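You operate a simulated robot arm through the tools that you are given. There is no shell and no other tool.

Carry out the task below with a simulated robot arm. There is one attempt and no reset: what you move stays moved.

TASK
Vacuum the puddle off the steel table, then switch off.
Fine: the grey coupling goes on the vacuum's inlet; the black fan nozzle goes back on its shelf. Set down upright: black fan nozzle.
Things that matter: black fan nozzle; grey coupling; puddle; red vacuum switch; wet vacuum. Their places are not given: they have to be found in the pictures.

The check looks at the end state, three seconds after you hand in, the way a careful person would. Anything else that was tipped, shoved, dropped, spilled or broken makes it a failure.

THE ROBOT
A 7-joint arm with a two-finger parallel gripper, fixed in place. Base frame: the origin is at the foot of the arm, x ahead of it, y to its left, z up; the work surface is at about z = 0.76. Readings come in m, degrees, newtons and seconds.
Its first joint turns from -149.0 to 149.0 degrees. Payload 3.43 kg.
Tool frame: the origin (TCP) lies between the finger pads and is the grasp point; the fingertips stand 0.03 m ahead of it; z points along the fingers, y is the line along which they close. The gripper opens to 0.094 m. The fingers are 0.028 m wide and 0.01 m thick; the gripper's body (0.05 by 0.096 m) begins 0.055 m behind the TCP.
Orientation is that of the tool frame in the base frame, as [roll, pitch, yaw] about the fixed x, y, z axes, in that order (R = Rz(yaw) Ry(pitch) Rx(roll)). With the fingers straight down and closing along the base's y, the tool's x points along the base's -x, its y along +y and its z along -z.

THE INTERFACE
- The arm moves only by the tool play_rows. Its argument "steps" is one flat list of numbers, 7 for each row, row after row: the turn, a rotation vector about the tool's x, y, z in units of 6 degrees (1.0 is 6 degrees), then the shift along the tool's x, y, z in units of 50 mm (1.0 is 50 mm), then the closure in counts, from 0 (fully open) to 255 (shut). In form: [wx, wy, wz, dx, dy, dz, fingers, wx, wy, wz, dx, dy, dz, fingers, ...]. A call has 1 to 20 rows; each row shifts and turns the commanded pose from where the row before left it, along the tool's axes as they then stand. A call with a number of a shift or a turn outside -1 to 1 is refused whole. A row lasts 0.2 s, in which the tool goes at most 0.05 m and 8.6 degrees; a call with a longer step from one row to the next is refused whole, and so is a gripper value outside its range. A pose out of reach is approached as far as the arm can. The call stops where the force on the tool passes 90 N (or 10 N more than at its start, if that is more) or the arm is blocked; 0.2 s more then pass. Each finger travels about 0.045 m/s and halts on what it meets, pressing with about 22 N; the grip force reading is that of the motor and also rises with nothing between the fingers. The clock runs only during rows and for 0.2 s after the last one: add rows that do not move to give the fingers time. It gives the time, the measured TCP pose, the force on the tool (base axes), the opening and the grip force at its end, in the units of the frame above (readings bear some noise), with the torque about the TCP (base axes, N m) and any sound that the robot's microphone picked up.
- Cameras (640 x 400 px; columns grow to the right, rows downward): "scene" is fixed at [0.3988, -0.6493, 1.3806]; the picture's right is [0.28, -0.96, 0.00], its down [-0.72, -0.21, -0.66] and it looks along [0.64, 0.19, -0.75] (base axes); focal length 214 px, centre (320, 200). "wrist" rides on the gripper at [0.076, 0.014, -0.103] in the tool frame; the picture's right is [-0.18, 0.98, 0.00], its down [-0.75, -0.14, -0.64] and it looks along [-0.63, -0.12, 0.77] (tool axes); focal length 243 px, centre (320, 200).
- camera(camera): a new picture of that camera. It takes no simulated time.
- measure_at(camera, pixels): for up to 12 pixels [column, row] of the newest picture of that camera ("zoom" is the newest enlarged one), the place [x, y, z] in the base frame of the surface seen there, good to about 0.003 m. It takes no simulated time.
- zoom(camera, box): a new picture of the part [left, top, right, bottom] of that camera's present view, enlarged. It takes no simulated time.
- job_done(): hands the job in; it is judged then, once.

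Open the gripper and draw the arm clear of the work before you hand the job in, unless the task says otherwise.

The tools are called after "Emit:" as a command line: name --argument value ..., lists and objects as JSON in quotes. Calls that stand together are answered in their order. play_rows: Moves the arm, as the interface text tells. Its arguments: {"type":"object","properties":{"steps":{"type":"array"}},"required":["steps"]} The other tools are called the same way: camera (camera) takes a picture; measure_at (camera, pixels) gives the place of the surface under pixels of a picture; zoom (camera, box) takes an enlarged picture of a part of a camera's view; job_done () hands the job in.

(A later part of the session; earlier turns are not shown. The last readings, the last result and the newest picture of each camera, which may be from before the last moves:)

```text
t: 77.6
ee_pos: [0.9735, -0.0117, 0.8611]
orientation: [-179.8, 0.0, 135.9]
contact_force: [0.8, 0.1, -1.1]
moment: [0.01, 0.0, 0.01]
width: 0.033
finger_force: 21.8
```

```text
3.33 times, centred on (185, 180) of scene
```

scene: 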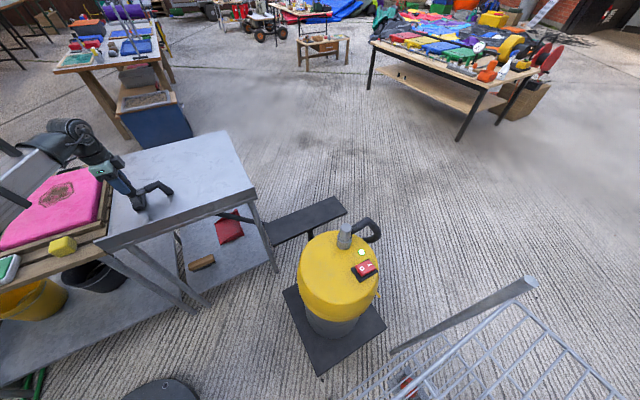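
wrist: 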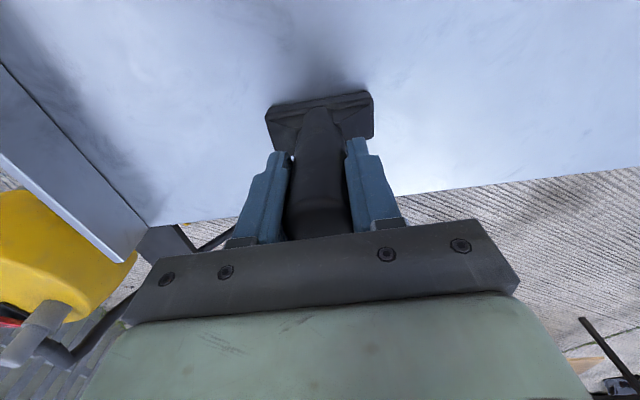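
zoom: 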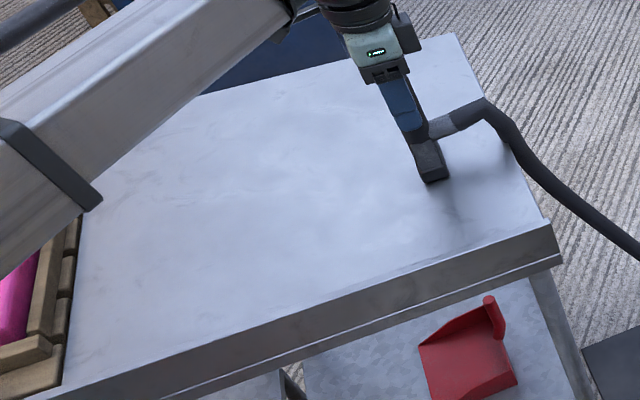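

That stripe was reached fully. Next stripe another 60 mm out, sweeping back toward the mats side.

Emit:
play_rows --steps '[0, 0, 0, 0, 0.6, 0, 255, 0, 0, 0, 0, 0.6, 0, 255, 0, 0, 0, 0.6, 0, 0, 255, 0, 0, 0, 0.6, 0, 0, 255, 0, 0, 0, 0.6, 0, 0, 255, 0, 0, 0, 0.6, 0, 0, 255, 0, 0, 0, 0.6, 0, 0, 255, 0, 0, 0, 0.6, 0, 0, 255, 0, 0, 0, 0.6, 0, 0, 255, 0, 0, 0, 0.6, 0, 0, 255, 0, 0, 0, 0.6, 0, 0, 255, 0, 0, 0, 0.6, 0, 0, 255, 0, 0, 0, 0, 0, 0, 255]'

Emit:
camera --camera "wrist"

Emit:
zoom --camera "scene" --box '[100, 120, 270, 240]'

```text
t: 80.4
ee_pos: [0.8021, 0.2422, 0.8607]
orientation: [-179.9, 0.0, 135.9]
contact_force: [-1.1, -1.2, 2.2]
moment: [0.01, -0.03, 0.0]
width: 0.033
finger_force: 22.0
```

```text
taken
```

wrist: 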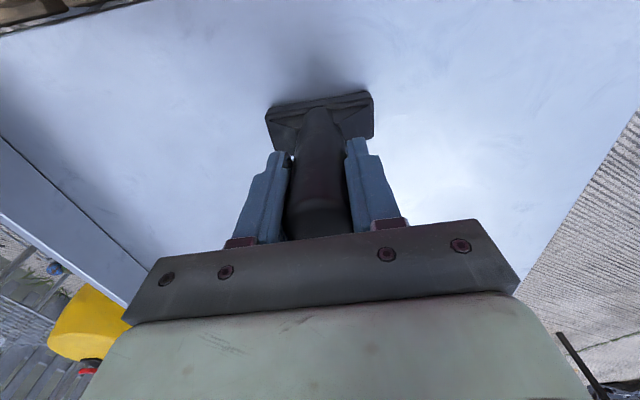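

```text
3.33 times, centred on (185, 180) of scene
```

zoom: 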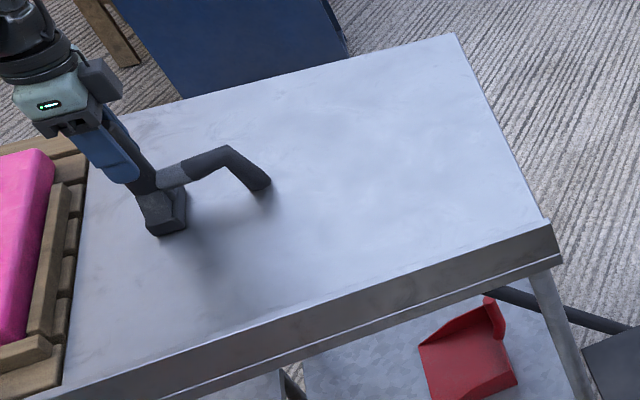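

I zoom on the bright area again to see if a wet edge shows from here.

Emit:
zoom --camera "wrist" --box '[370, 60, 610, 260]'

Emit:
zoom --camera "wrist" --box '[20, 0, 300, 200]'

Emit:
zoom --camera "scene" --box '[160, 130, 260, 200]'

```text
2.00 times, centred on (490, 160) of wrist
```

zoom: 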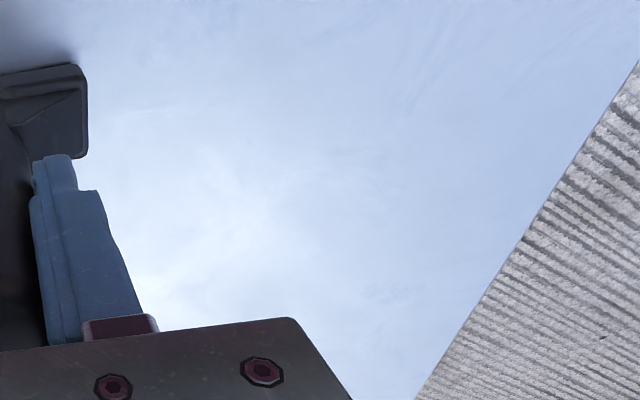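

```text
2.00 times, centred on (160, 100) of wrist
```

zoom: 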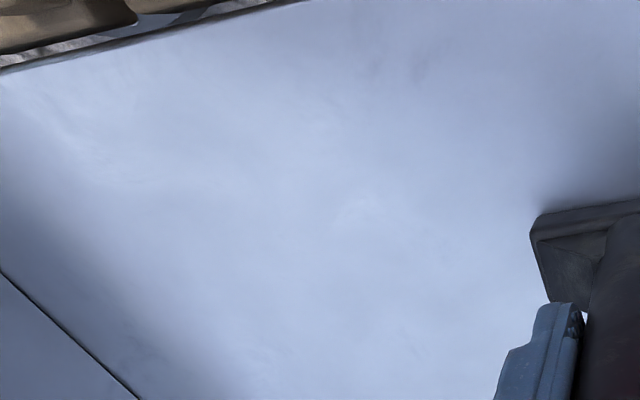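

```text
5.71 times, centred on (210, 165) of scene
```

zoom: 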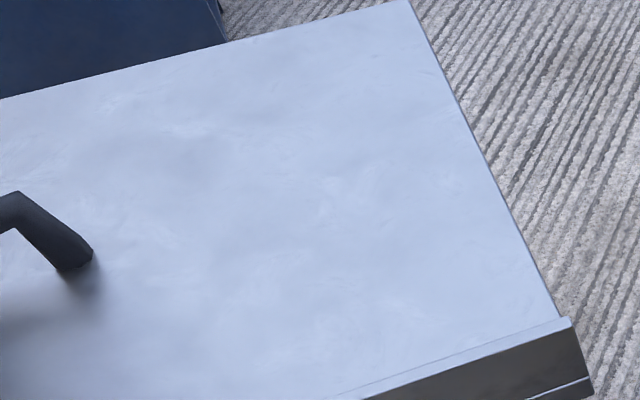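

The plate still looks the same; I carry on outward: stripe at +60 mm and sweep out, then another +60 mm and sweep back.

Emit:
play_rows --steps '[0, 0, 0, 0, 0.6, 0, 255, 0, 0, 0, 0, 0.6, 0, 255, 0, 0, 0, -0.6, 0, 0, 255, 0, 0, 0, -0.6, 0, 0, 255, 0, 0, 0, -0.6, 0, 0, 255, 0, 0, 0, -0.6, 0, 0, 255, 0, 0, 0, -0.6, 0, 0, 255, 0, 0, 0, -0.6, 0, 0, 255, 0, 0, 0, -0.6, 0, 0, 255, 0, 0, 0, -0.4, 0, 0, 255, 0, 0, 0, 0, 0, 0, 255]'

Emit:
zoom --camera "scene" --box '[100, 120, 270, 240]'

Emit:
camera --camera "wrist"

```text
t: 82.8
ee_pos: [1.006, 0.126, 0.8632]
orientation: [-179.8, 0.0, 135.9]
contact_force: [0.9, -0.8, -0.6]
moment: [0.04, 0.05, 0.01]
width: 0.0329
finger_force: 21.4
```

```text
3.33 times, centred on (185, 180) of scene
```

zoom: 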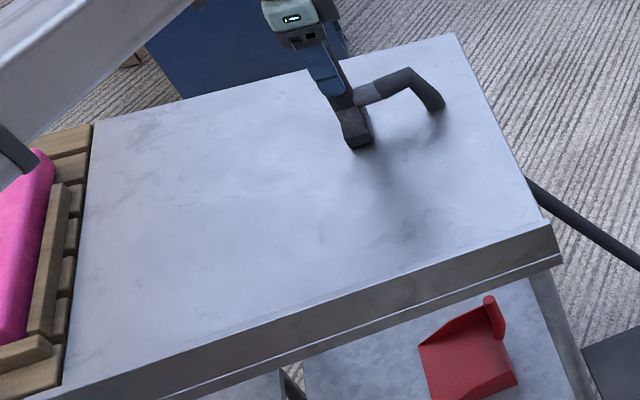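

```text
taken
```

wrist: 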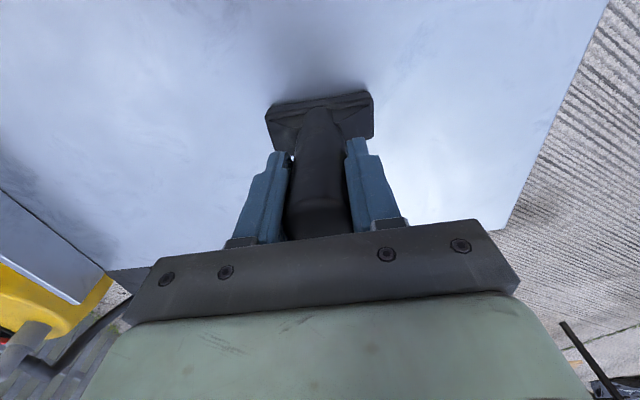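

Reach held out to 1.01 m. Next stripe +60 mm and sweep back toward the mats.

Emit:
play_rows --steps '[0, 0, 0, 0.6, 0, 0, 255, 0, 0, 0, 0, 0.6, 0, 255, 0, 0, 0, 0, 0.6, 0, 255, 0, 0, 0, 0.6, 0, 0, 255, 0, 0, 0, 0.6, 0, 0, 255, 0, 0, 0, 0.6, 0, 0, 255, 0, 0, 0, 0.6, 0, 0, 255, 0, 0, 0, 0.6, 0, 0, 255, 0, 0, 0, 0.6, 0, 0, 255, 0, 0, 0, 0, 0, 0, 255]'

Emit:
zoom --camera "scene" --box '[100, 120, 270, 240]'

Emit:
camera --camera "wrist"

```text
t: 85.0
ee_pos: [0.8972, 0.3162, 0.8621]
orientation: [-179.7, 0.1, 135.9]
contact_force: [0.4, -0.3, -1.7]
moment: [0.01, -0.01, -0.02]
width: 0.033
finger_force: 21.8
```

```text
3.33 times, centred on (185, 180) of scene
```

zoom: 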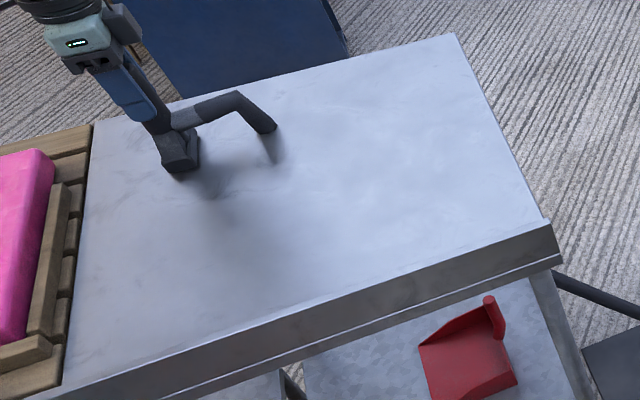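

```text
taken
```

wrist: 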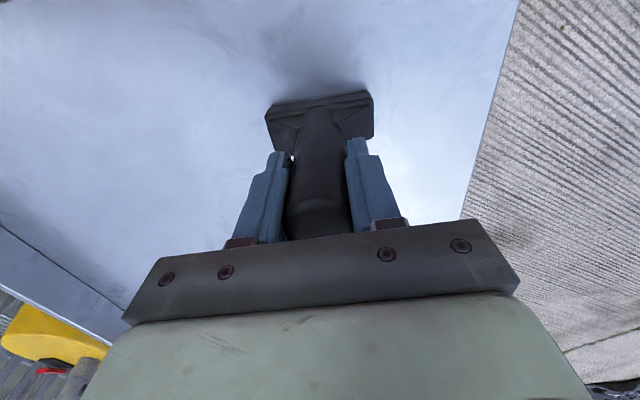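

Next: +60 mm again near the far-left edge, short sweep out to u≈0.17 within reach.

Emit:
play_rows --steps '[0, 0, 0, 0, 0.6, 0, 255, 0, 0, 0, 0, 0.6, 0, 255, 0, 0, 0, -0.5, 0, 0, 255, 0, 0, 0, -0.5, 0, 0, 255, 0, 0, 0, -0.5, 0, 0, 255, 0, 0, 0, -0.5, 0, 0, 255, 0, 0, 0, 0, 0, 0, 255]'

Emit:
zoom --camera "scene" --box '[100, 120, 270, 240]'

```text
t: 86.6
ee_pos: [1.0123, 0.2901, 0.8614]
orientation: [-179.8, -0.1, 135.9]
contact_force: [0.5, 0.3, -0.4]
moment: [-0.01, 0.01, 0.0]
width: 0.033
finger_force: 21.8
```

```text
3.33 times, centred on (185, 180) of scene
```

zoom: 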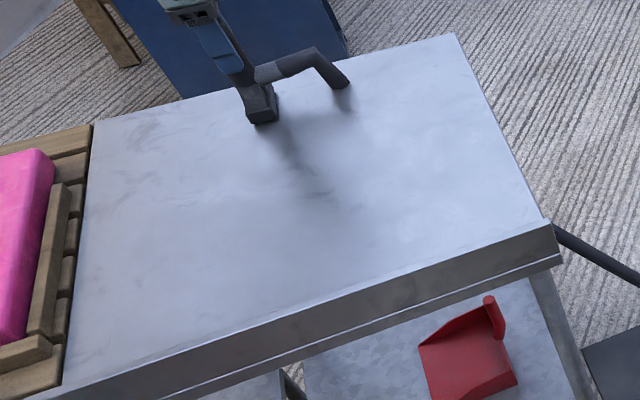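

Reach extends to 1.05 m. I continue this stripe further along in small increments.

Emit:
play_rows --steps '[0, 0, 0, -0.5, 0, 0, 255, 0, 0, 0, -0.5, 0, 0, 255, 0, 0, 0, -0.5, 0, 0, 255, 0, 0, 0, 0, 0, 0, 255]'

Emit:
zoom --camera "scene" --box '[100, 120, 270, 240]'

Emit:
camera --camera "wrist"

```text
t: 87.6
ee_pos: [1.0649, 0.2342, 0.8606]
orientation: [-179.8, 0.0, 136.0]
contact_force: [0.0, -0.2, 1.8]
moment: [0.29, -0.09, 0.02]
width: 0.0329
finger_force: 22.2
```

```text
3.33 times, centred on (185, 180) of scene
```

zoom: 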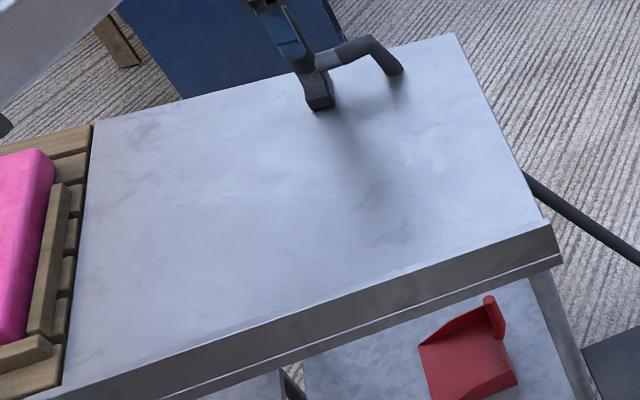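

```text
taken
```

wrist: 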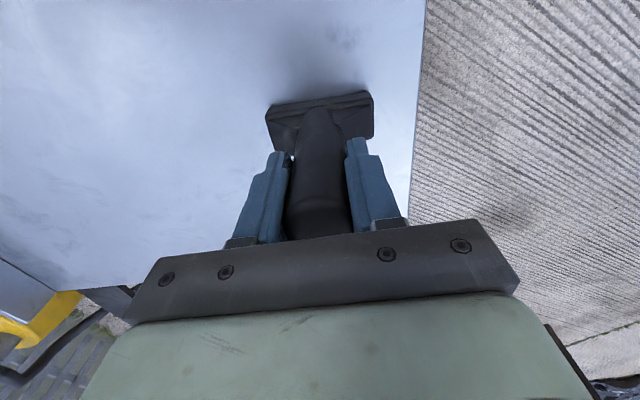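

Still in reach at 1.09 m. I raise half a millimetre and continue two more rows, then step in 60 mm and sweep.

Emit:
play_rows --steps '[0, 0, 0, 0, 0, -0.015, 255, 0, 0, 0, -0.5, 0, 0, 255, 0, 0, 0, -0.5, 0, 0, 255, 0, 0, 0, 0, 0, 0, 255]'

Emit:
play_rows --steps '[0, 0, 0, 0, -0.6, 0, 255, 0, 0, 0, 0, -0.6, 0, 255, 0, 0, 0, -0.5, 0, 0, 255, 0, 0, 0, -0.5, 0, 0, 255, 0, 0, 0, 0, 0, 0, 255]'

Emit:
zoom --camera "scene" --box '[100, 120, 270, 240]'

Emit:
camera --camera "wrist"

```text
t: 88.6
ee_pos: [1.1021, 0.2033, 0.8607]
orientation: [-179.8, 0.0, 135.8]
contact_force: [0.6, -0.8, -1.3]
moment: [0.02, 0.03, 0.02]
width: 0.0331
finger_force: 21.8
```

```text
t: 89.8
ee_pos: [1.0949, 0.1229, 0.863]
orientation: [-179.8, 0.0, 135.9]
contact_force: [-0.6, 0.5, -0.4]
moment: [0.0, -0.02, 0.0]
width: 0.0331
finger_force: 21.7
```

```text
3.33 times, centred on (185, 180) of scene
```

zoom: 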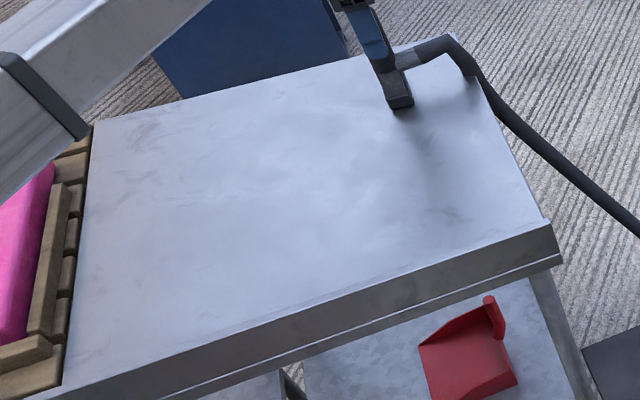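

```text
taken
```

wrist: 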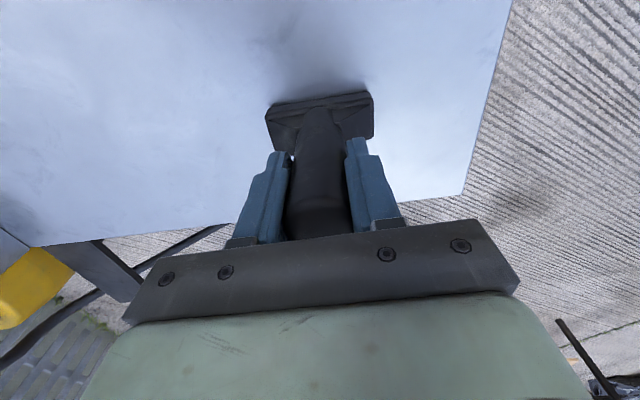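

In reach. I extend two more rows, then step in by 60 mm and sweep the right end area back.

Emit:
play_rows --steps '[0, 0, 0, -0.5, 0, 0, 255, 0, 0, 0, -0.5, 0, 0, 255, 0, 0, 0, 0, -0.6, 0, 255, 0, 0, 0, 0, -0.6, 0, 255, 0, 0, 0, -0.4, 0, 0, 255, 0, 0, 0, 0.5, 0, 0, 255, 0, 0, 0, 0.5, 0, 0, 255, 0, 0, 0, 0.5, 0, 0, 255, 0, 0, 0, 0, 0, 0, 255]'

Emit:
play_rows --steps '[0, 0, 0, 0, -0.6, 0, 255, 0, 0, 0, 0, -0.6, 0, 255, 0, 0, 0, -0.5, 0, 0, 255, 0, 0, 0, -0.5, 0, 0, 255, 0, 0, 0, -0.5, 0, 0, 255, 0, 0, 0, 0, -0.6, 0, 255, 0, 0, 0, 0, -0.6, 0, 255, 0, 0, 0, 0, -0.6, 0, 255, 0, 0, 0, 0, 0, 0, 255]'

Emit:
camera --camera "scene"

Emit:
zoom --camera "scene" --box '[100, 120, 270, 240]'

Emit:
camera --camera "wrist"

```text
t: 91.8
ee_pos: [1.0507, 0.0824, 0.8632]
orientation: [-179.8, 0.0, 135.9]
contact_force: [0.9, -0.5, -1.2]
moment: [0.01, 0.02, 0.04]
width: 0.0333
finger_force: 22.0
```

```text
t: 93.8
ee_pos: [1.0014, -0.0764, 0.8638]
orientation: [-179.8, 0.0, 136.0]
contact_force: [1.1, -0.8, -1.2]
moment: [-0.02, 0.01, -0.04]
width: 0.0327
finger_force: 22.6
```

```text
taken
```

scene: 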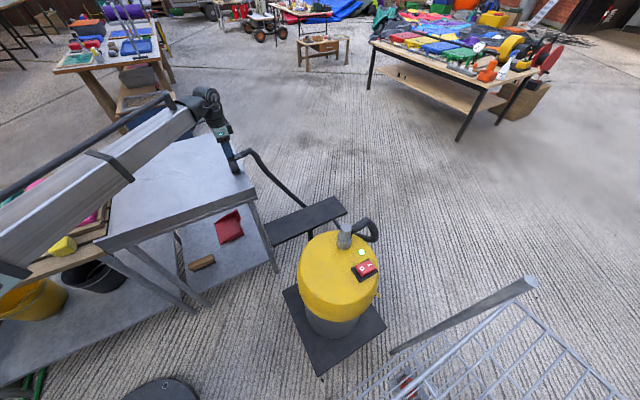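

```text
3.33 times, centred on (185, 180) of scene
```

zoom: 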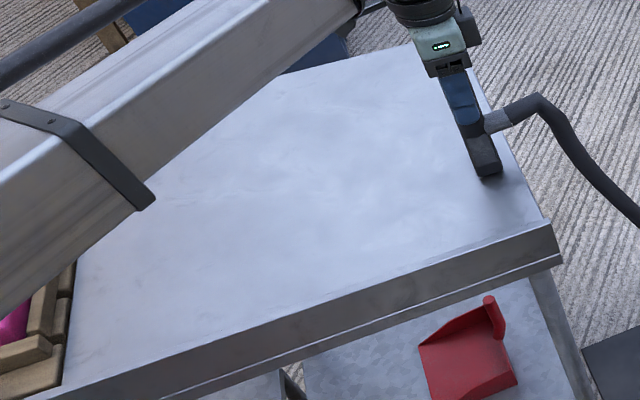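

```text
taken
```

wrist: 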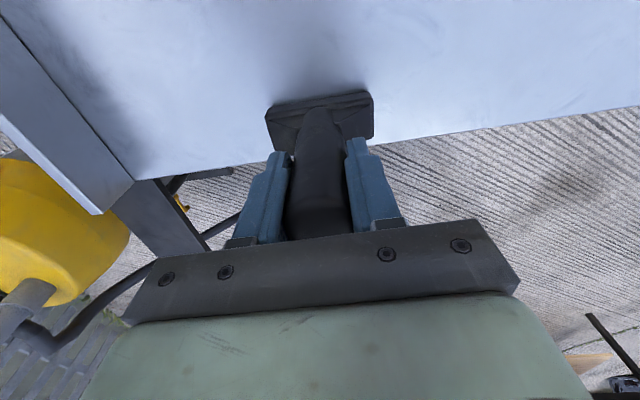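

Position is now u≈0.42, v≈0.18. Before the stripes near the lip I measure the lip's inner base line.

Emit:
measure_at --camera "wrist" --pixels '[[60, 75], [90, 120], [125, 170], [75, 75], [105, 120], [45, 120], [85, 180], [65, 150], [140, 172]]'

Emit:
play_rows --steps '[0, 0, 0, 0, -0.6, 0, 255, 0, 0, 0, 0, -0.6, 0, 255, 0, 0, 0, 0.6, 0, 0, 255, 0, 0, 0, 0.6, 0, 0, 255, 0, 0, 0, 0.6, 0, 0, 255, 0, 0, 0, 0.6, 0, 0, 255, 0, 0, 0, 0.6, 0, 0, 255, 0, 0, 0, 0.6, 0, 0, 255, 0, 0, 0, 0.6, 0, 0, 255, 0, 0, 0, 0.6, 0, 0, 255, 0, 0, 0, 0.6, 0, 0, 255, 0, 0, 0, 0.6, 0, 0, 255, 0, 0, 0, 0.6, 0, 0, 255, 0, 0, 0, 0.6, 0, 0, 255, 0, 0, 0, 0, 0, 0, 255]'

Emit:
zoom --camera "scene" --box '[100, 120, 270, 240]'

Emit:
camera --camera "wrist"

```text
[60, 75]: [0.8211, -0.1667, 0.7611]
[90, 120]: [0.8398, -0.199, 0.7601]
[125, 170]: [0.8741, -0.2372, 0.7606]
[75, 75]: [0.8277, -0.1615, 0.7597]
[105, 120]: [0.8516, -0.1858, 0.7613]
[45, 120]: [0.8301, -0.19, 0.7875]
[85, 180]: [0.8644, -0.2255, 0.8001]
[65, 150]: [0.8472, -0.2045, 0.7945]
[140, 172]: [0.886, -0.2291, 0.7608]
```

```text
t: 97.0
ee_pos: [0.7001, 0.1359, 0.8637]
orientation: [-179.8, -0.1, 135.9]
contact_force: [-0.4, 0.5, -1.4]
moment: [0.0, -0.05, -0.03]
width: 0.0333
finger_force: 22.2
```

```text
3.33 times, centred on (185, 180) of scene
```

zoom: 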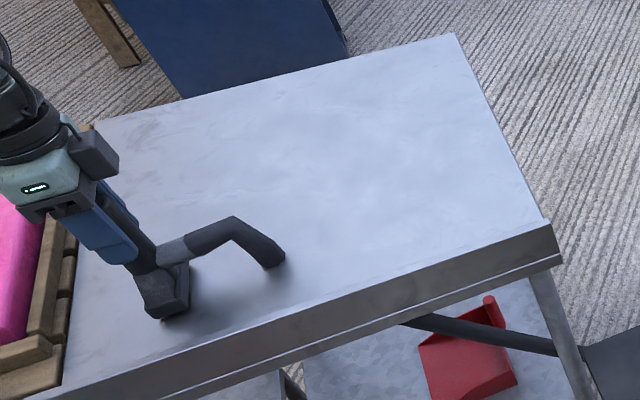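

```text
taken
```

wrist: 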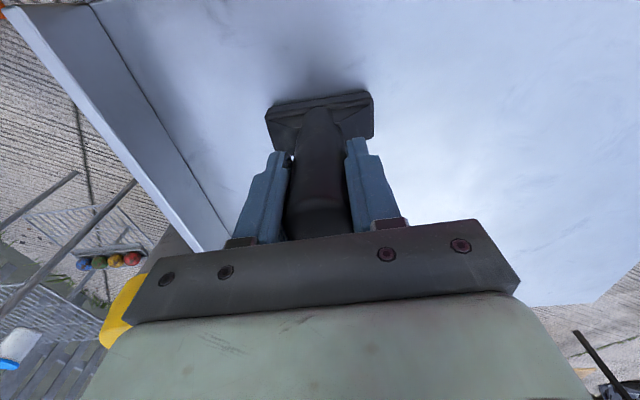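

Lip's inner base is at v≈−0.013 and the gripper passes above the lip. I sweep two more stripes closer to the lip (v≈0.085 and v≈0.04).

Emit:
play_rows --steps '[0, 0, 0, 0, -0.54, 0, 255, 0, 0, 0, 0, -0.54, 0, 255, 0, 0, 0, -0.6, 0, 0, 255, 0, 0, 0, -0.6, 0, 0, 255, 0, 0, 0, -0.6, 0, 0, 255, 0, 0, 0, -0.6, 0, 0, 255, 0, 0, 0, -0.6, 0, 0, 255, 0, 0, 0, -0.6, 0, 0, 255, 0, 0, 0, -0.6, 0, 0, 255, 0, 0, 0, -0.6, 0, 0, 255, 0, 0, 0, -0.6, 0, 0, 255, 0, 0, 0, -0.6, 0, 0, 255, 0, 0, 0, -0.6, 0, 0, 255, 0, 0, 0, -0.6, 0, 0, 255, 0, 0, 0, 0, 0, 0, 255]'

Emit:
camera --camera "wrist"

Emit:
zoom --camera "scene" --box '[100, 120, 270, 240]'

```text
t: 100.2
ee_pos: [0.9208, -0.1582, 0.8631]
orientation: [-179.8, 0.0, 136.0]
contact_force: [0.8, 0.1, -1.0]
moment: [-0.02, 0.01, 0.02]
width: 0.0331
finger_force: 22.3
```

```text
taken
```

wrist: 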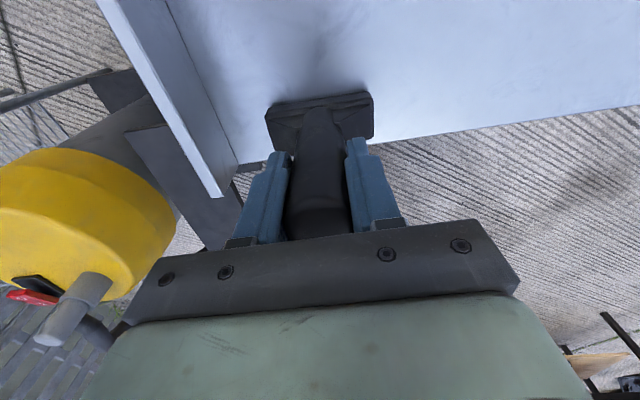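

```text
3.33 times, centred on (185, 180) of scene
```

zoom: 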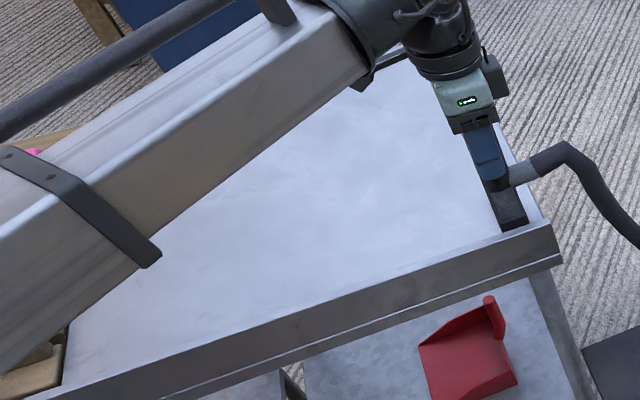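

Clean pass. The last stripe along the lip: shift 30 mm toward the lip (still ~15 mm clear) and sweep back.

Emit:
play_rows --steps '[0, 0, 0, 0, -0.3, 0, 255, 0, 0, 0, 0, -0.25, 0, 255, 0, 0, 0, 0.6, 0, 0, 255, 0, 0, 0, 0.6, 0, 0, 255, 0, 0, 0, 0.6, 0, 0, 255, 0, 0, 0, 0.6, 0, 0, 255, 0, 0, 0, 0.6, 0, 0, 255, 0, 0, 0, 0.6, 0, 0, 255, 0, 0, 0, 0.6, 0, 0, 255, 0, 0, 0, 0.6, 0, 0, 255, 0, 0, 0, 0.6, 0, 0, 255, 0, 0, 0, 0.6, 0, 0, 255, 0, 0, 0, 0.6, 0, 0, 255, 0, 0, 0, 0.6, 0, 0, 255, 0, 0, 0, 0, 0, 0, 255]'

Emit:
camera --camera "wrist"

Emit:
zoom --camera "scene" --box '[100, 120, 270, 240]'

```text
t: 103.4
ee_pos: [0.6436, 0.0753, 0.8621]
orientation: [-179.8, 0.0, 135.9]
contact_force: [-0.4, -0.4, -1.8]
moment: [0.01, 0.02, 0.02]
width: 0.033
finger_force: 21.7
```

```text
taken
```

wrist: 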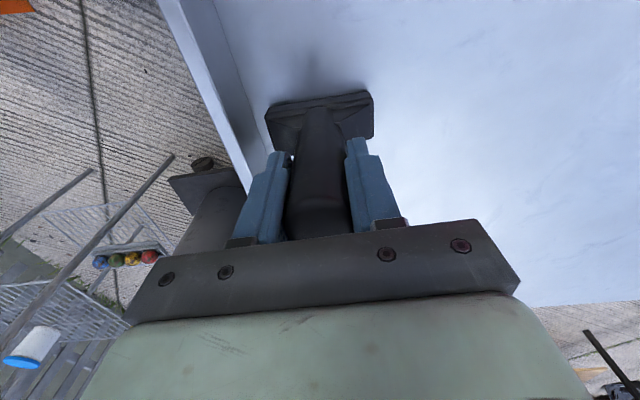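

```text
3.33 times, centred on (185, 180) of scene
```

zoom: 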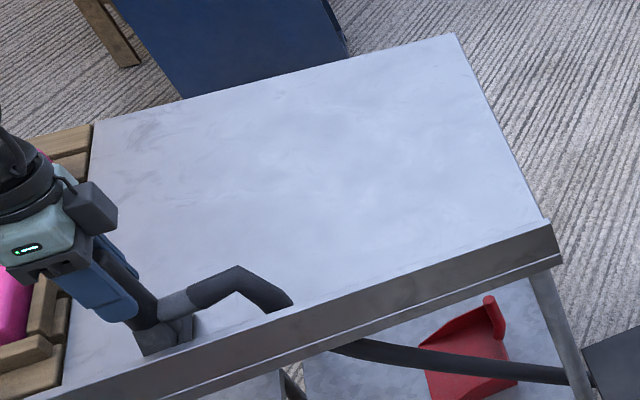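

The main area is covered. I compare the same tiles as before the sweep to see what changed.

Emit:
zoom --camera "scene" --box '[160, 145, 208, 175]'

Emit:
zoom --camera "scene" --box '[156, 170, 204, 200]'

Emit:
zoom --camera "scene" --box '[200, 145, 248, 175]'

Emit:
zoom --camera "scene" --box '[200, 168, 248, 198]'

Emit:
zoom --camera "scene" --box '[118, 145, 166, 175]'

Emit:
zoom --camera "scene" --box '[112, 172, 160, 202]'

```text
13.33 times, centred on (184, 160) of scene
```

zoom: 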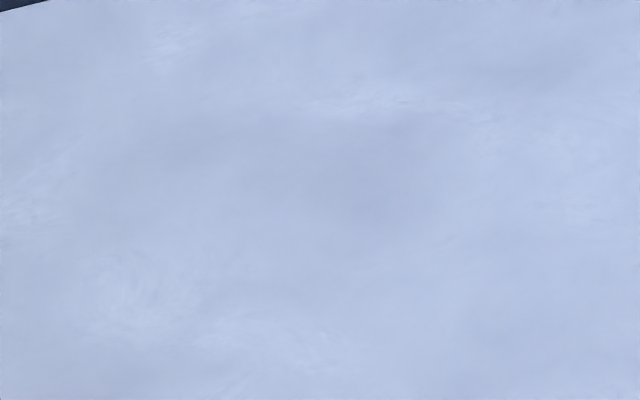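

```text
13.33 times, centred on (180, 185) of scene
```

zoom: 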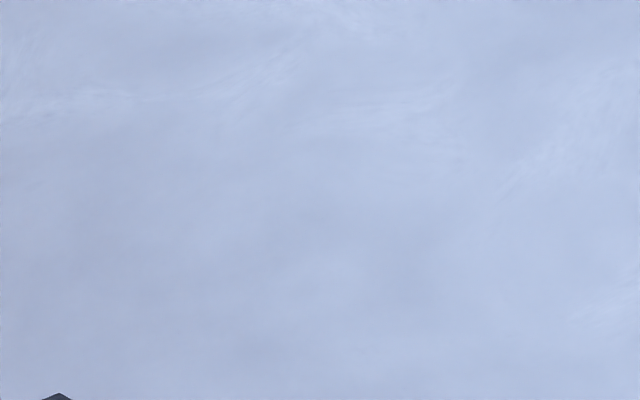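

```text
13.33 times, centred on (224, 160) of scene
```

zoom: 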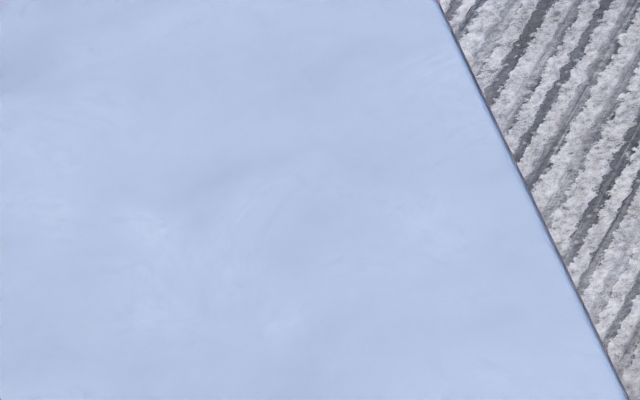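

```text
13.33 times, centred on (224, 183) of scene
```

zoom: 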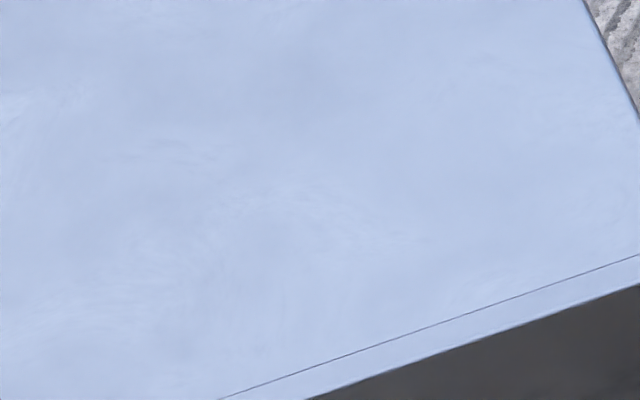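

```text
13.33 times, centred on (142, 160) of scene
```

zoom: 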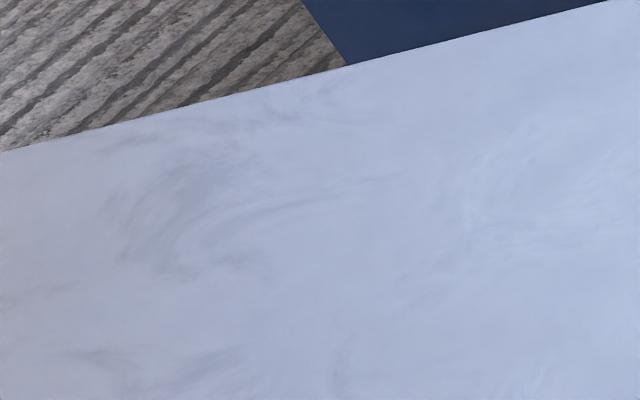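

```text
13.33 times, centred on (136, 187) of scene
```

zoom: 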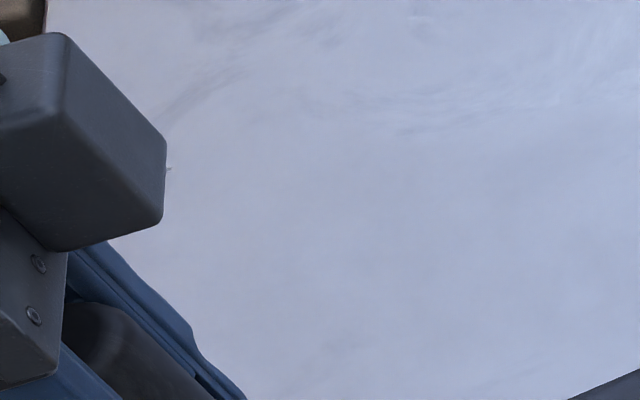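

The before/after tiles look identical, so I can't confirm the puddle was here. I'll lift the nozzle and look around on the robot's right side for any other steel table.

Emit:
play_rows --steps '[0, 0, 0, 0, 0, -0.6, 255, 0, 0, 0, 0, 0, -0.9, 255, 0, 0, 0, 0, 0, -0.7, 255, 0, 0, 0, -0.9, 0, 0, 255, 0, 0, 0, -0.9, 0, 0, 255, 0, 0, 0, -0.9, 0, 0, 255, 0, 0, 0, -0.9, 0, 0, 255, 0, 0, 0, -0.9, 0, 0, 255, 0, 0, 0, 0, 0, -0.9, 255, 0, 0, 0, 0, 0, -0.9, 255, 0, 0, 0, 0, 0, 0, 255]'

Emit:
camera --camera "wrist"

Emit:
camera --camera "scene"

```text
t: 105.8
ee_pos: [0.8083, -0.0815, 1.0614]
orientation: [-179.8, 0.0, 135.9]
contact_force: [-0.1, 0.3, -1.5]
moment: [0.01, -0.03, 0.0]
width: 0.033
finger_force: 22.0
```

```text
taken
```

wrist: 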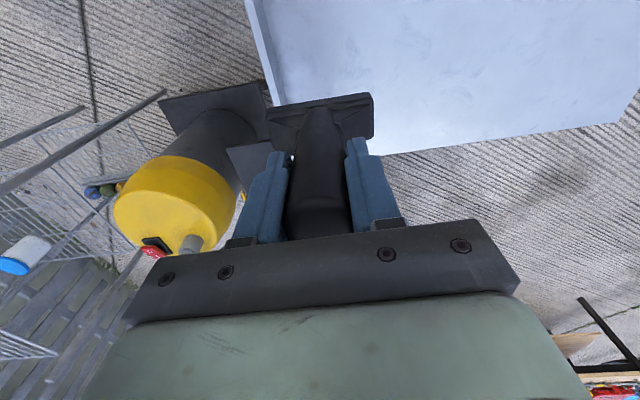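

```text
taken
```

scene: 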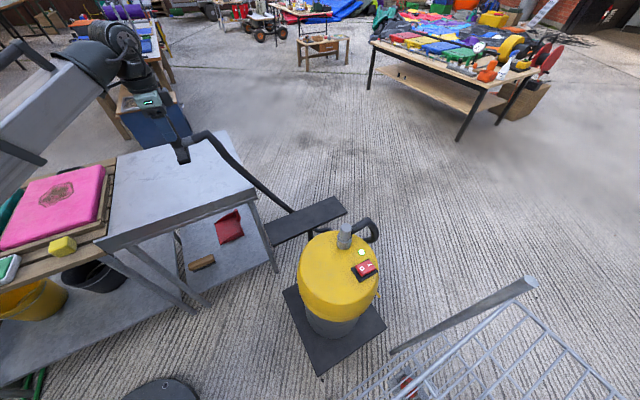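

I zoom on the tabletop in this higher wrist view before panning right.

Emit:
zoom --camera "wrist" --box '[250, 0, 450, 125]'

Emit:
zoom --camera "wrist" --box '[440, 0, 640, 125]'

Emit:
zoom --camera "scene" --box '[95, 125, 265, 250]'

```text
3.20 times, centred on (350, 62) of wrist
```

zoom: 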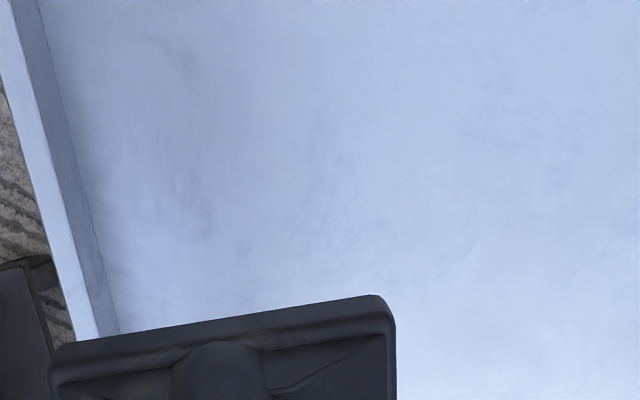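

```text
3.20 times, centred on (540, 62) of wrist
```

zoom: 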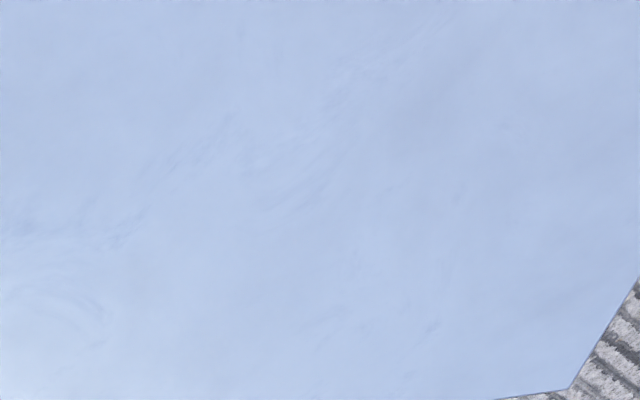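

```text
3.20 times, centred on (180, 188) of scene
```

zoom: 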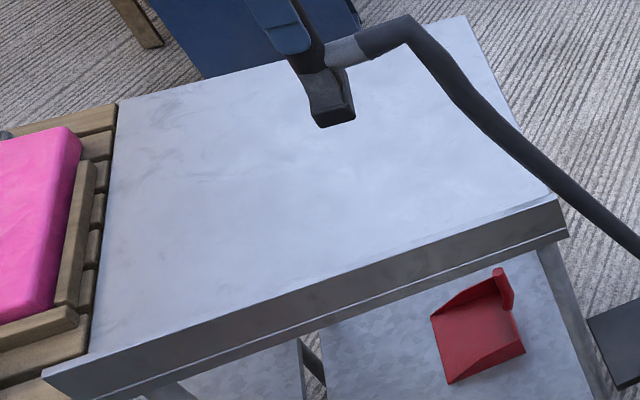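

I pan the arm clockwise (nozzle foot stays at z≈0.96, above everything) to look at the unseen region right of the robot.

Emit:
play_rows --steps '[0, 0, 0.6, 0, -0.95, 0, 255, 0, 0, 0.6, 0, -0.95, 0, 255, 0, 0, 0.6, 0, -0.95, 0, 255, 0, 0, 0.6, 0, -0.95, 0, 255, 0, 0, 0.6, 0, -0.95, 0, 255, 0, 0, 0.6, 0, -0.95, 0, 255, 0, 0, 0.6, 0, -0.95, 0, 255, 0, 0, 0.6, 0, -0.95, 0, 255, 0, 0, 0.6, 0, -0.95, 0, 255, 0, 0, 0.6, 0, -0.95, 0, 255, 0, 0, 0, 0, 0, 0, 255]'

Emit:
camera --camera "wrist"

```text
t: 108.2
ee_pos: [0.4123, -0.3261, 1.0324]
orientation: [180.0, 0.4, 99.9]
contact_force: [-0.2, -0.5, -1.1]
moment: [0.0, 0.0, -0.05]
width: 0.0332
finger_force: 22.0
out of reach, approached as far as the arm can: row 8, 9, 10
```

```text
taken
```

wrist: 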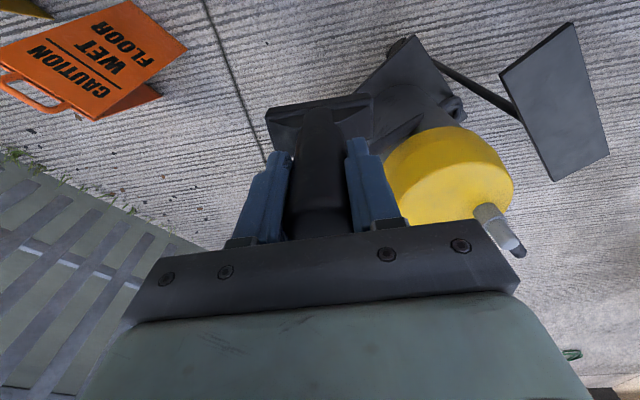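

No other table there — only a wet-floor sign. I retake the exact same scene zoom as at the very start to compare the tabletop before/after.

Emit:
zoom --camera "scene" --box '[80, 120, 280, 260]'

Emit:
camera --camera "scene"

```text
2.86 times, centred on (180, 190) of scene
```

zoom: 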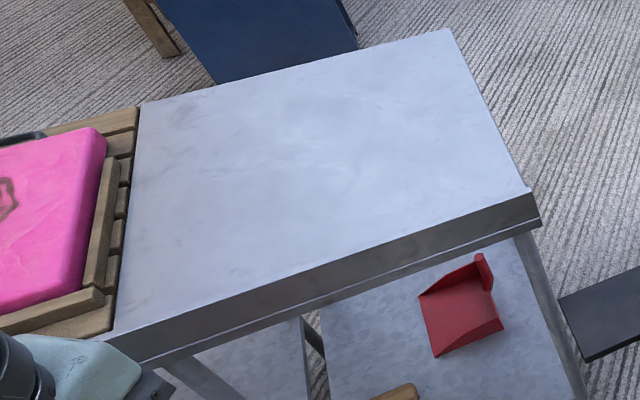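

```text
taken
```

scene: 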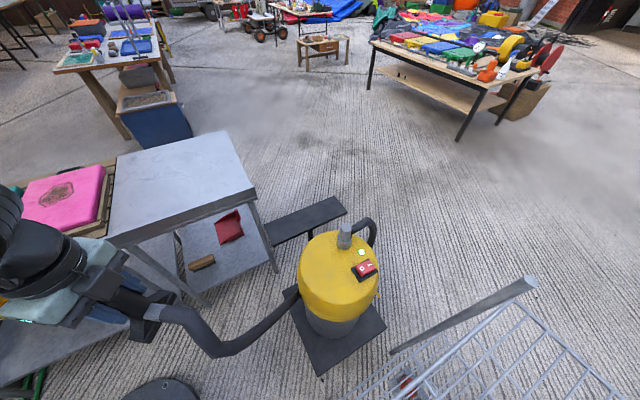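

I replicate an early viewpoint (TCP 0.749,0.002,1.105, yaw 180°) to compare the table before/after sweeping.

Emit:
play_rows --steps '[0, 0, 0, -0.028, 0.883, 0, 255, 0, 0, 0, -0.028, 0.883, 0, 255, 0, 0, 0, -0.028, 0.883, 0, 255, 0, 0, 0, -0.028, 0.883, 0, 255, 0, 0, 0, -0.028, 0.883, 0, 255, 0, 0, 0, -0.028, 0.883, 0, 255, 0, 0, 0, -0.028, 0.883, 0, 255, 0, 0, 0, -0.028, 0.883, 0, 255, 0, 0, 0, 0, 0, 0, 255]'

Emit:
play_rows --steps '[0, 0, -0.954, 0, 0, 0, 255, 0, 0, -0.954, 0, 0, 0, 255, 0, 0, -0.954, 0, 0, 0, 255, 0, 0, -0.954, 0, 0, 0, 255, 0, 0, -0.954, 0, 0, 0, 255, 0, 0, -0.954, 0, 0, 0, 255, 0, 0, -0.954, 0, 0, 0, 255, 0, 0, -0.954, 0, 0, 0, 255, 0, 0, -0.954, 0, 0, 0, 255, 0, 0, -0.954, 0, 0, 0, 255, 0, 0, -0.954, 0, 0, 0, 255, 0, 0, -0.954, 0, 0, 0, 255, 0, 0, -0.954, 0, 0, 0, 255, 0, 0, -0.954, 0, 0, 0, 255, 0, 0, 0, 0, 0, 0, 255]'

```text
t: 110.2
ee_pos: [0.764, -0.272, 1.0274]
orientation: [-179.8, 0.1, 100.0]
contact_force: [-0.6, 0.3, -1.8]
moment: [0.0, 0.03, 0.02]
width: 0.0331
finger_force: 22.0
```

```text
t: 113.4
ee_pos: [0.7621, -0.2741, 1.0291]
orientation: [-179.7, -0.2, -179.9]
contact_force: [-0.5, 0.0, -0.5]
moment: [-0.01, 0.01, 0.03]
width: 0.0331
finger_force: 22.2
```

Now I shift to the early viewing position.

Emit:
play_rows --steps '[0, 0, 0, 0.043, 0.92, -0.253, 255, 0, 0, 0, 0.043, 0.92, -0.253, 255, 0, 0, 0, 0.043, 0.92, -0.253, 255, 0, 0, 0, 0.043, 0.92, -0.253, 255, 0, 0, 0, 0.043, 0.92, -0.253, 255, 0, 0, 0, 0.043, 0.92, -0.253, 255, 0, 0, 0, 0, 0, 0, 255]'

Emit:
camera --camera "wrist"

Emit:
zoom --camera "wrist" --box '[380, 0, 570, 130]'

Emit:
zoom --camera "wrist" --box '[230, 0, 390, 120]'

```text
t: 115.0
ee_pos: [0.7515, 0.0012, 1.105]
orientation: [-179.9, -0.1, 180.0]
contact_force: [0.3, -0.3, -1.2]
moment: [0.0, -0.01, -0.01]
width: 0.0332
finger_force: 21.9
```

```text
taken
```

wrist: 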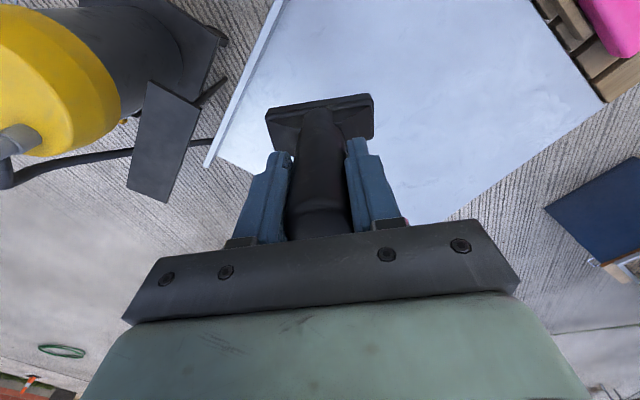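

```text
3.08 times, centred on (475, 65) of wrist
```

zoom: 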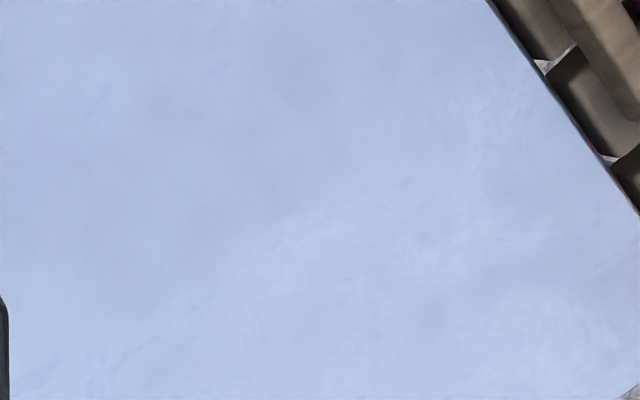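

```text
3.33 times, centred on (310, 60) of wrist
```

zoom: 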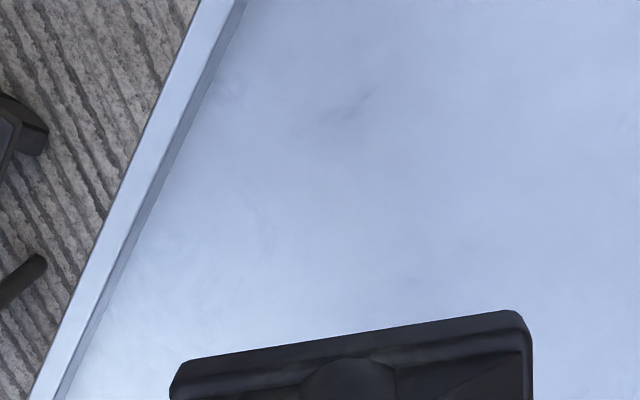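

The patterns are identical to before. Both views show a scratch-free smooth zone around (0.77,0.13) – a candidate for a clear film. I zoom on it here at pixel (395,45).

Emit:
zoom --camera "wrist" --box '[290, 0, 450, 100]'

Emit:
zoom --camera "wrist" --box '[380, 60, 600, 220]'

Emit:
zoom --camera "scene" --box '[110, 170, 210, 230]'

```text
4.00 times, centred on (370, 50) of wrist
```

zoom: 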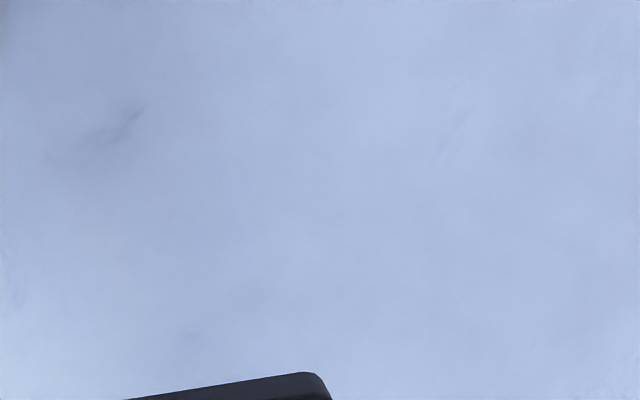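

```text
2.50 times, centred on (490, 140) of wrist
```

zoom: 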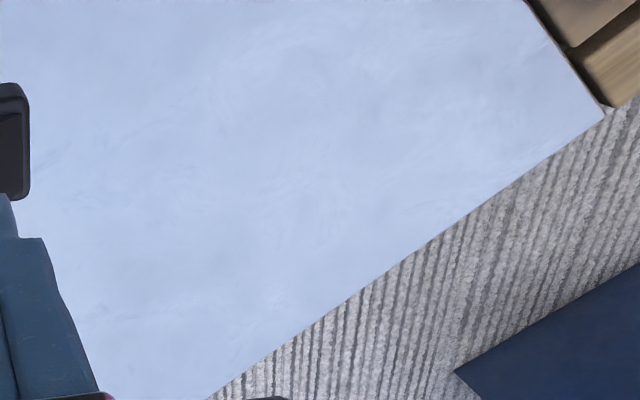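

```text
6.40 times, centred on (160, 200) of scene
```

zoom: 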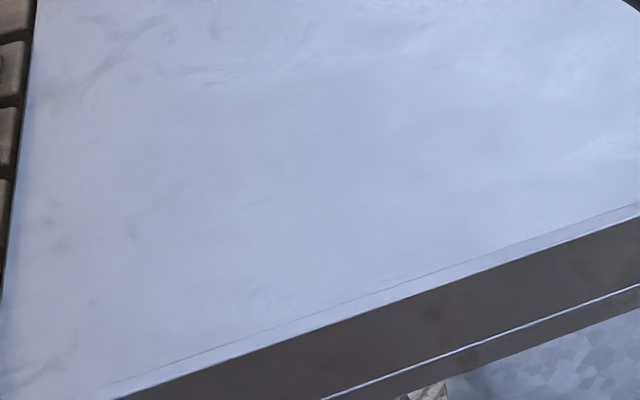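

To check unswept zones I zoom on the far corner and edges in the scene camera.

Emit:
zoom --camera "scene" --box '[186, 126, 242, 161]'

Emit:
zoom --camera "scene" --box '[215, 150, 263, 190]'

Emit:
zoom --camera "scene" --box '[140, 135, 200, 165]'

```text
11.43 times, centred on (214, 144) of scene
```

zoom: 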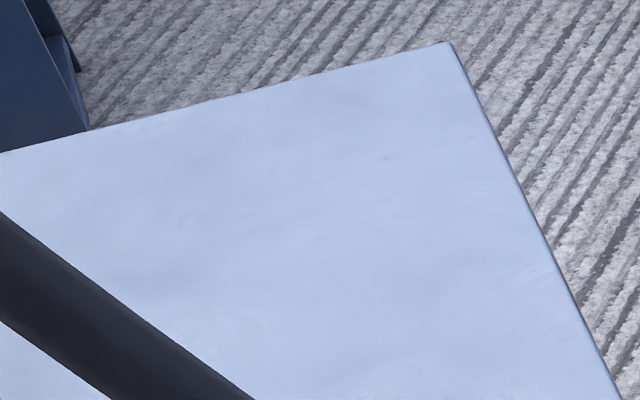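

```text
10.00 times, centred on (239, 170) of scene
```

zoom: 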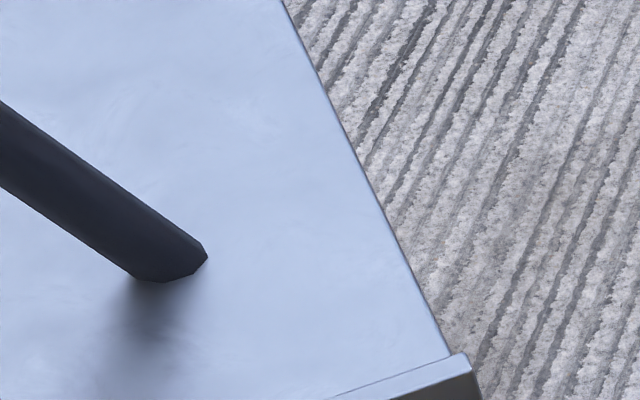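

```text
10.67 times, centred on (170, 150) of scene
```

zoom: 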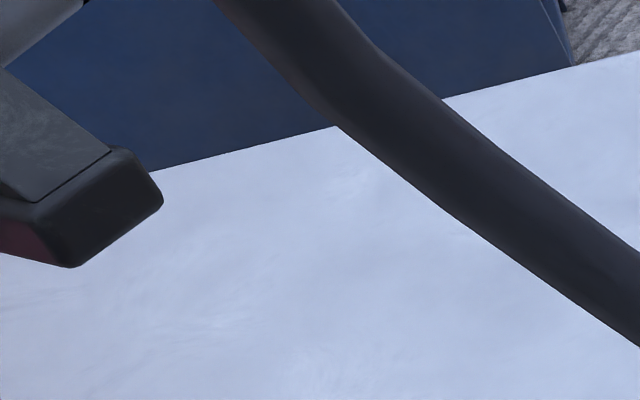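

Re-deriving the table frame: my stripes left an unswept strip (~8 cm) along the bench/mat side and the far corner. I measure the edge and the boards there before sweeping it.

Emit:
measure_at --camera "wrist" --pixels '[[530, 10], [545, 30], [560, 52], [580, 78], [600, 98], [545, 10], [562, 35], [580, 50], [600, 75], [598, 45], [575, 20], [515, 5]]'

Emit:
measure_at --camera "scene" --pixels '[[119, 160], [116, 180], [113, 200], [110, 220], [113, 165], [110, 180], [107, 195], [104, 210], [100, 222], [108, 228], [116, 172], [112, 210]]'

Emit:
zoom --camera "wrist" --box '[500, 0, 640, 110]'

```text
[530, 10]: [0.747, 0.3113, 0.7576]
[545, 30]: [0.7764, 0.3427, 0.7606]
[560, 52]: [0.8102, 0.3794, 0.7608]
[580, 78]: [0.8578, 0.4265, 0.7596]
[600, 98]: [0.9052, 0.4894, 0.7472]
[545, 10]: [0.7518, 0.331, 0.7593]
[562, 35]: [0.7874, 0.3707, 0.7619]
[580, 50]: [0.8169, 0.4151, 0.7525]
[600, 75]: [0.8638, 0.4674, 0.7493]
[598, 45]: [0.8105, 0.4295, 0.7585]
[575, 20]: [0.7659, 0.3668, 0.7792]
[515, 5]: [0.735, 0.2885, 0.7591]
```

```text
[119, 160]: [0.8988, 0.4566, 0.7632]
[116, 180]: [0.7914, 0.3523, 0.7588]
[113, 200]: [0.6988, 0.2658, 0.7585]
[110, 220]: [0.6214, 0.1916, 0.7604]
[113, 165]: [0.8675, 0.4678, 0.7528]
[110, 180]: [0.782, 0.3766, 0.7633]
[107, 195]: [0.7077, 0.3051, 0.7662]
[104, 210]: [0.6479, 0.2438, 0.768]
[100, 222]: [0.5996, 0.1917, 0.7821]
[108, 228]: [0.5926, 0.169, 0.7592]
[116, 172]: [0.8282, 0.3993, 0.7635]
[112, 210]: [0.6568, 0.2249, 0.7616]
```

```text
3.64 times, centred on (570, 55) of wrist
```

zoom: 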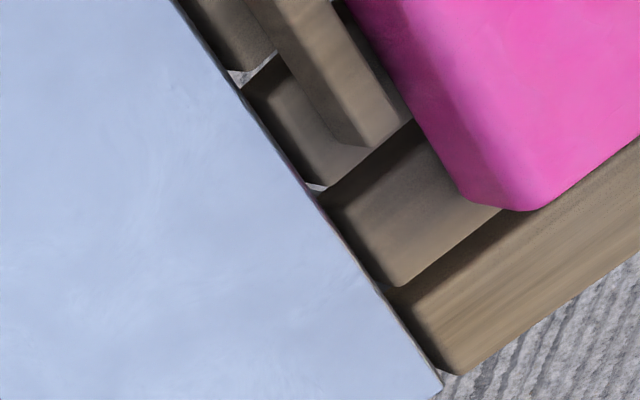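

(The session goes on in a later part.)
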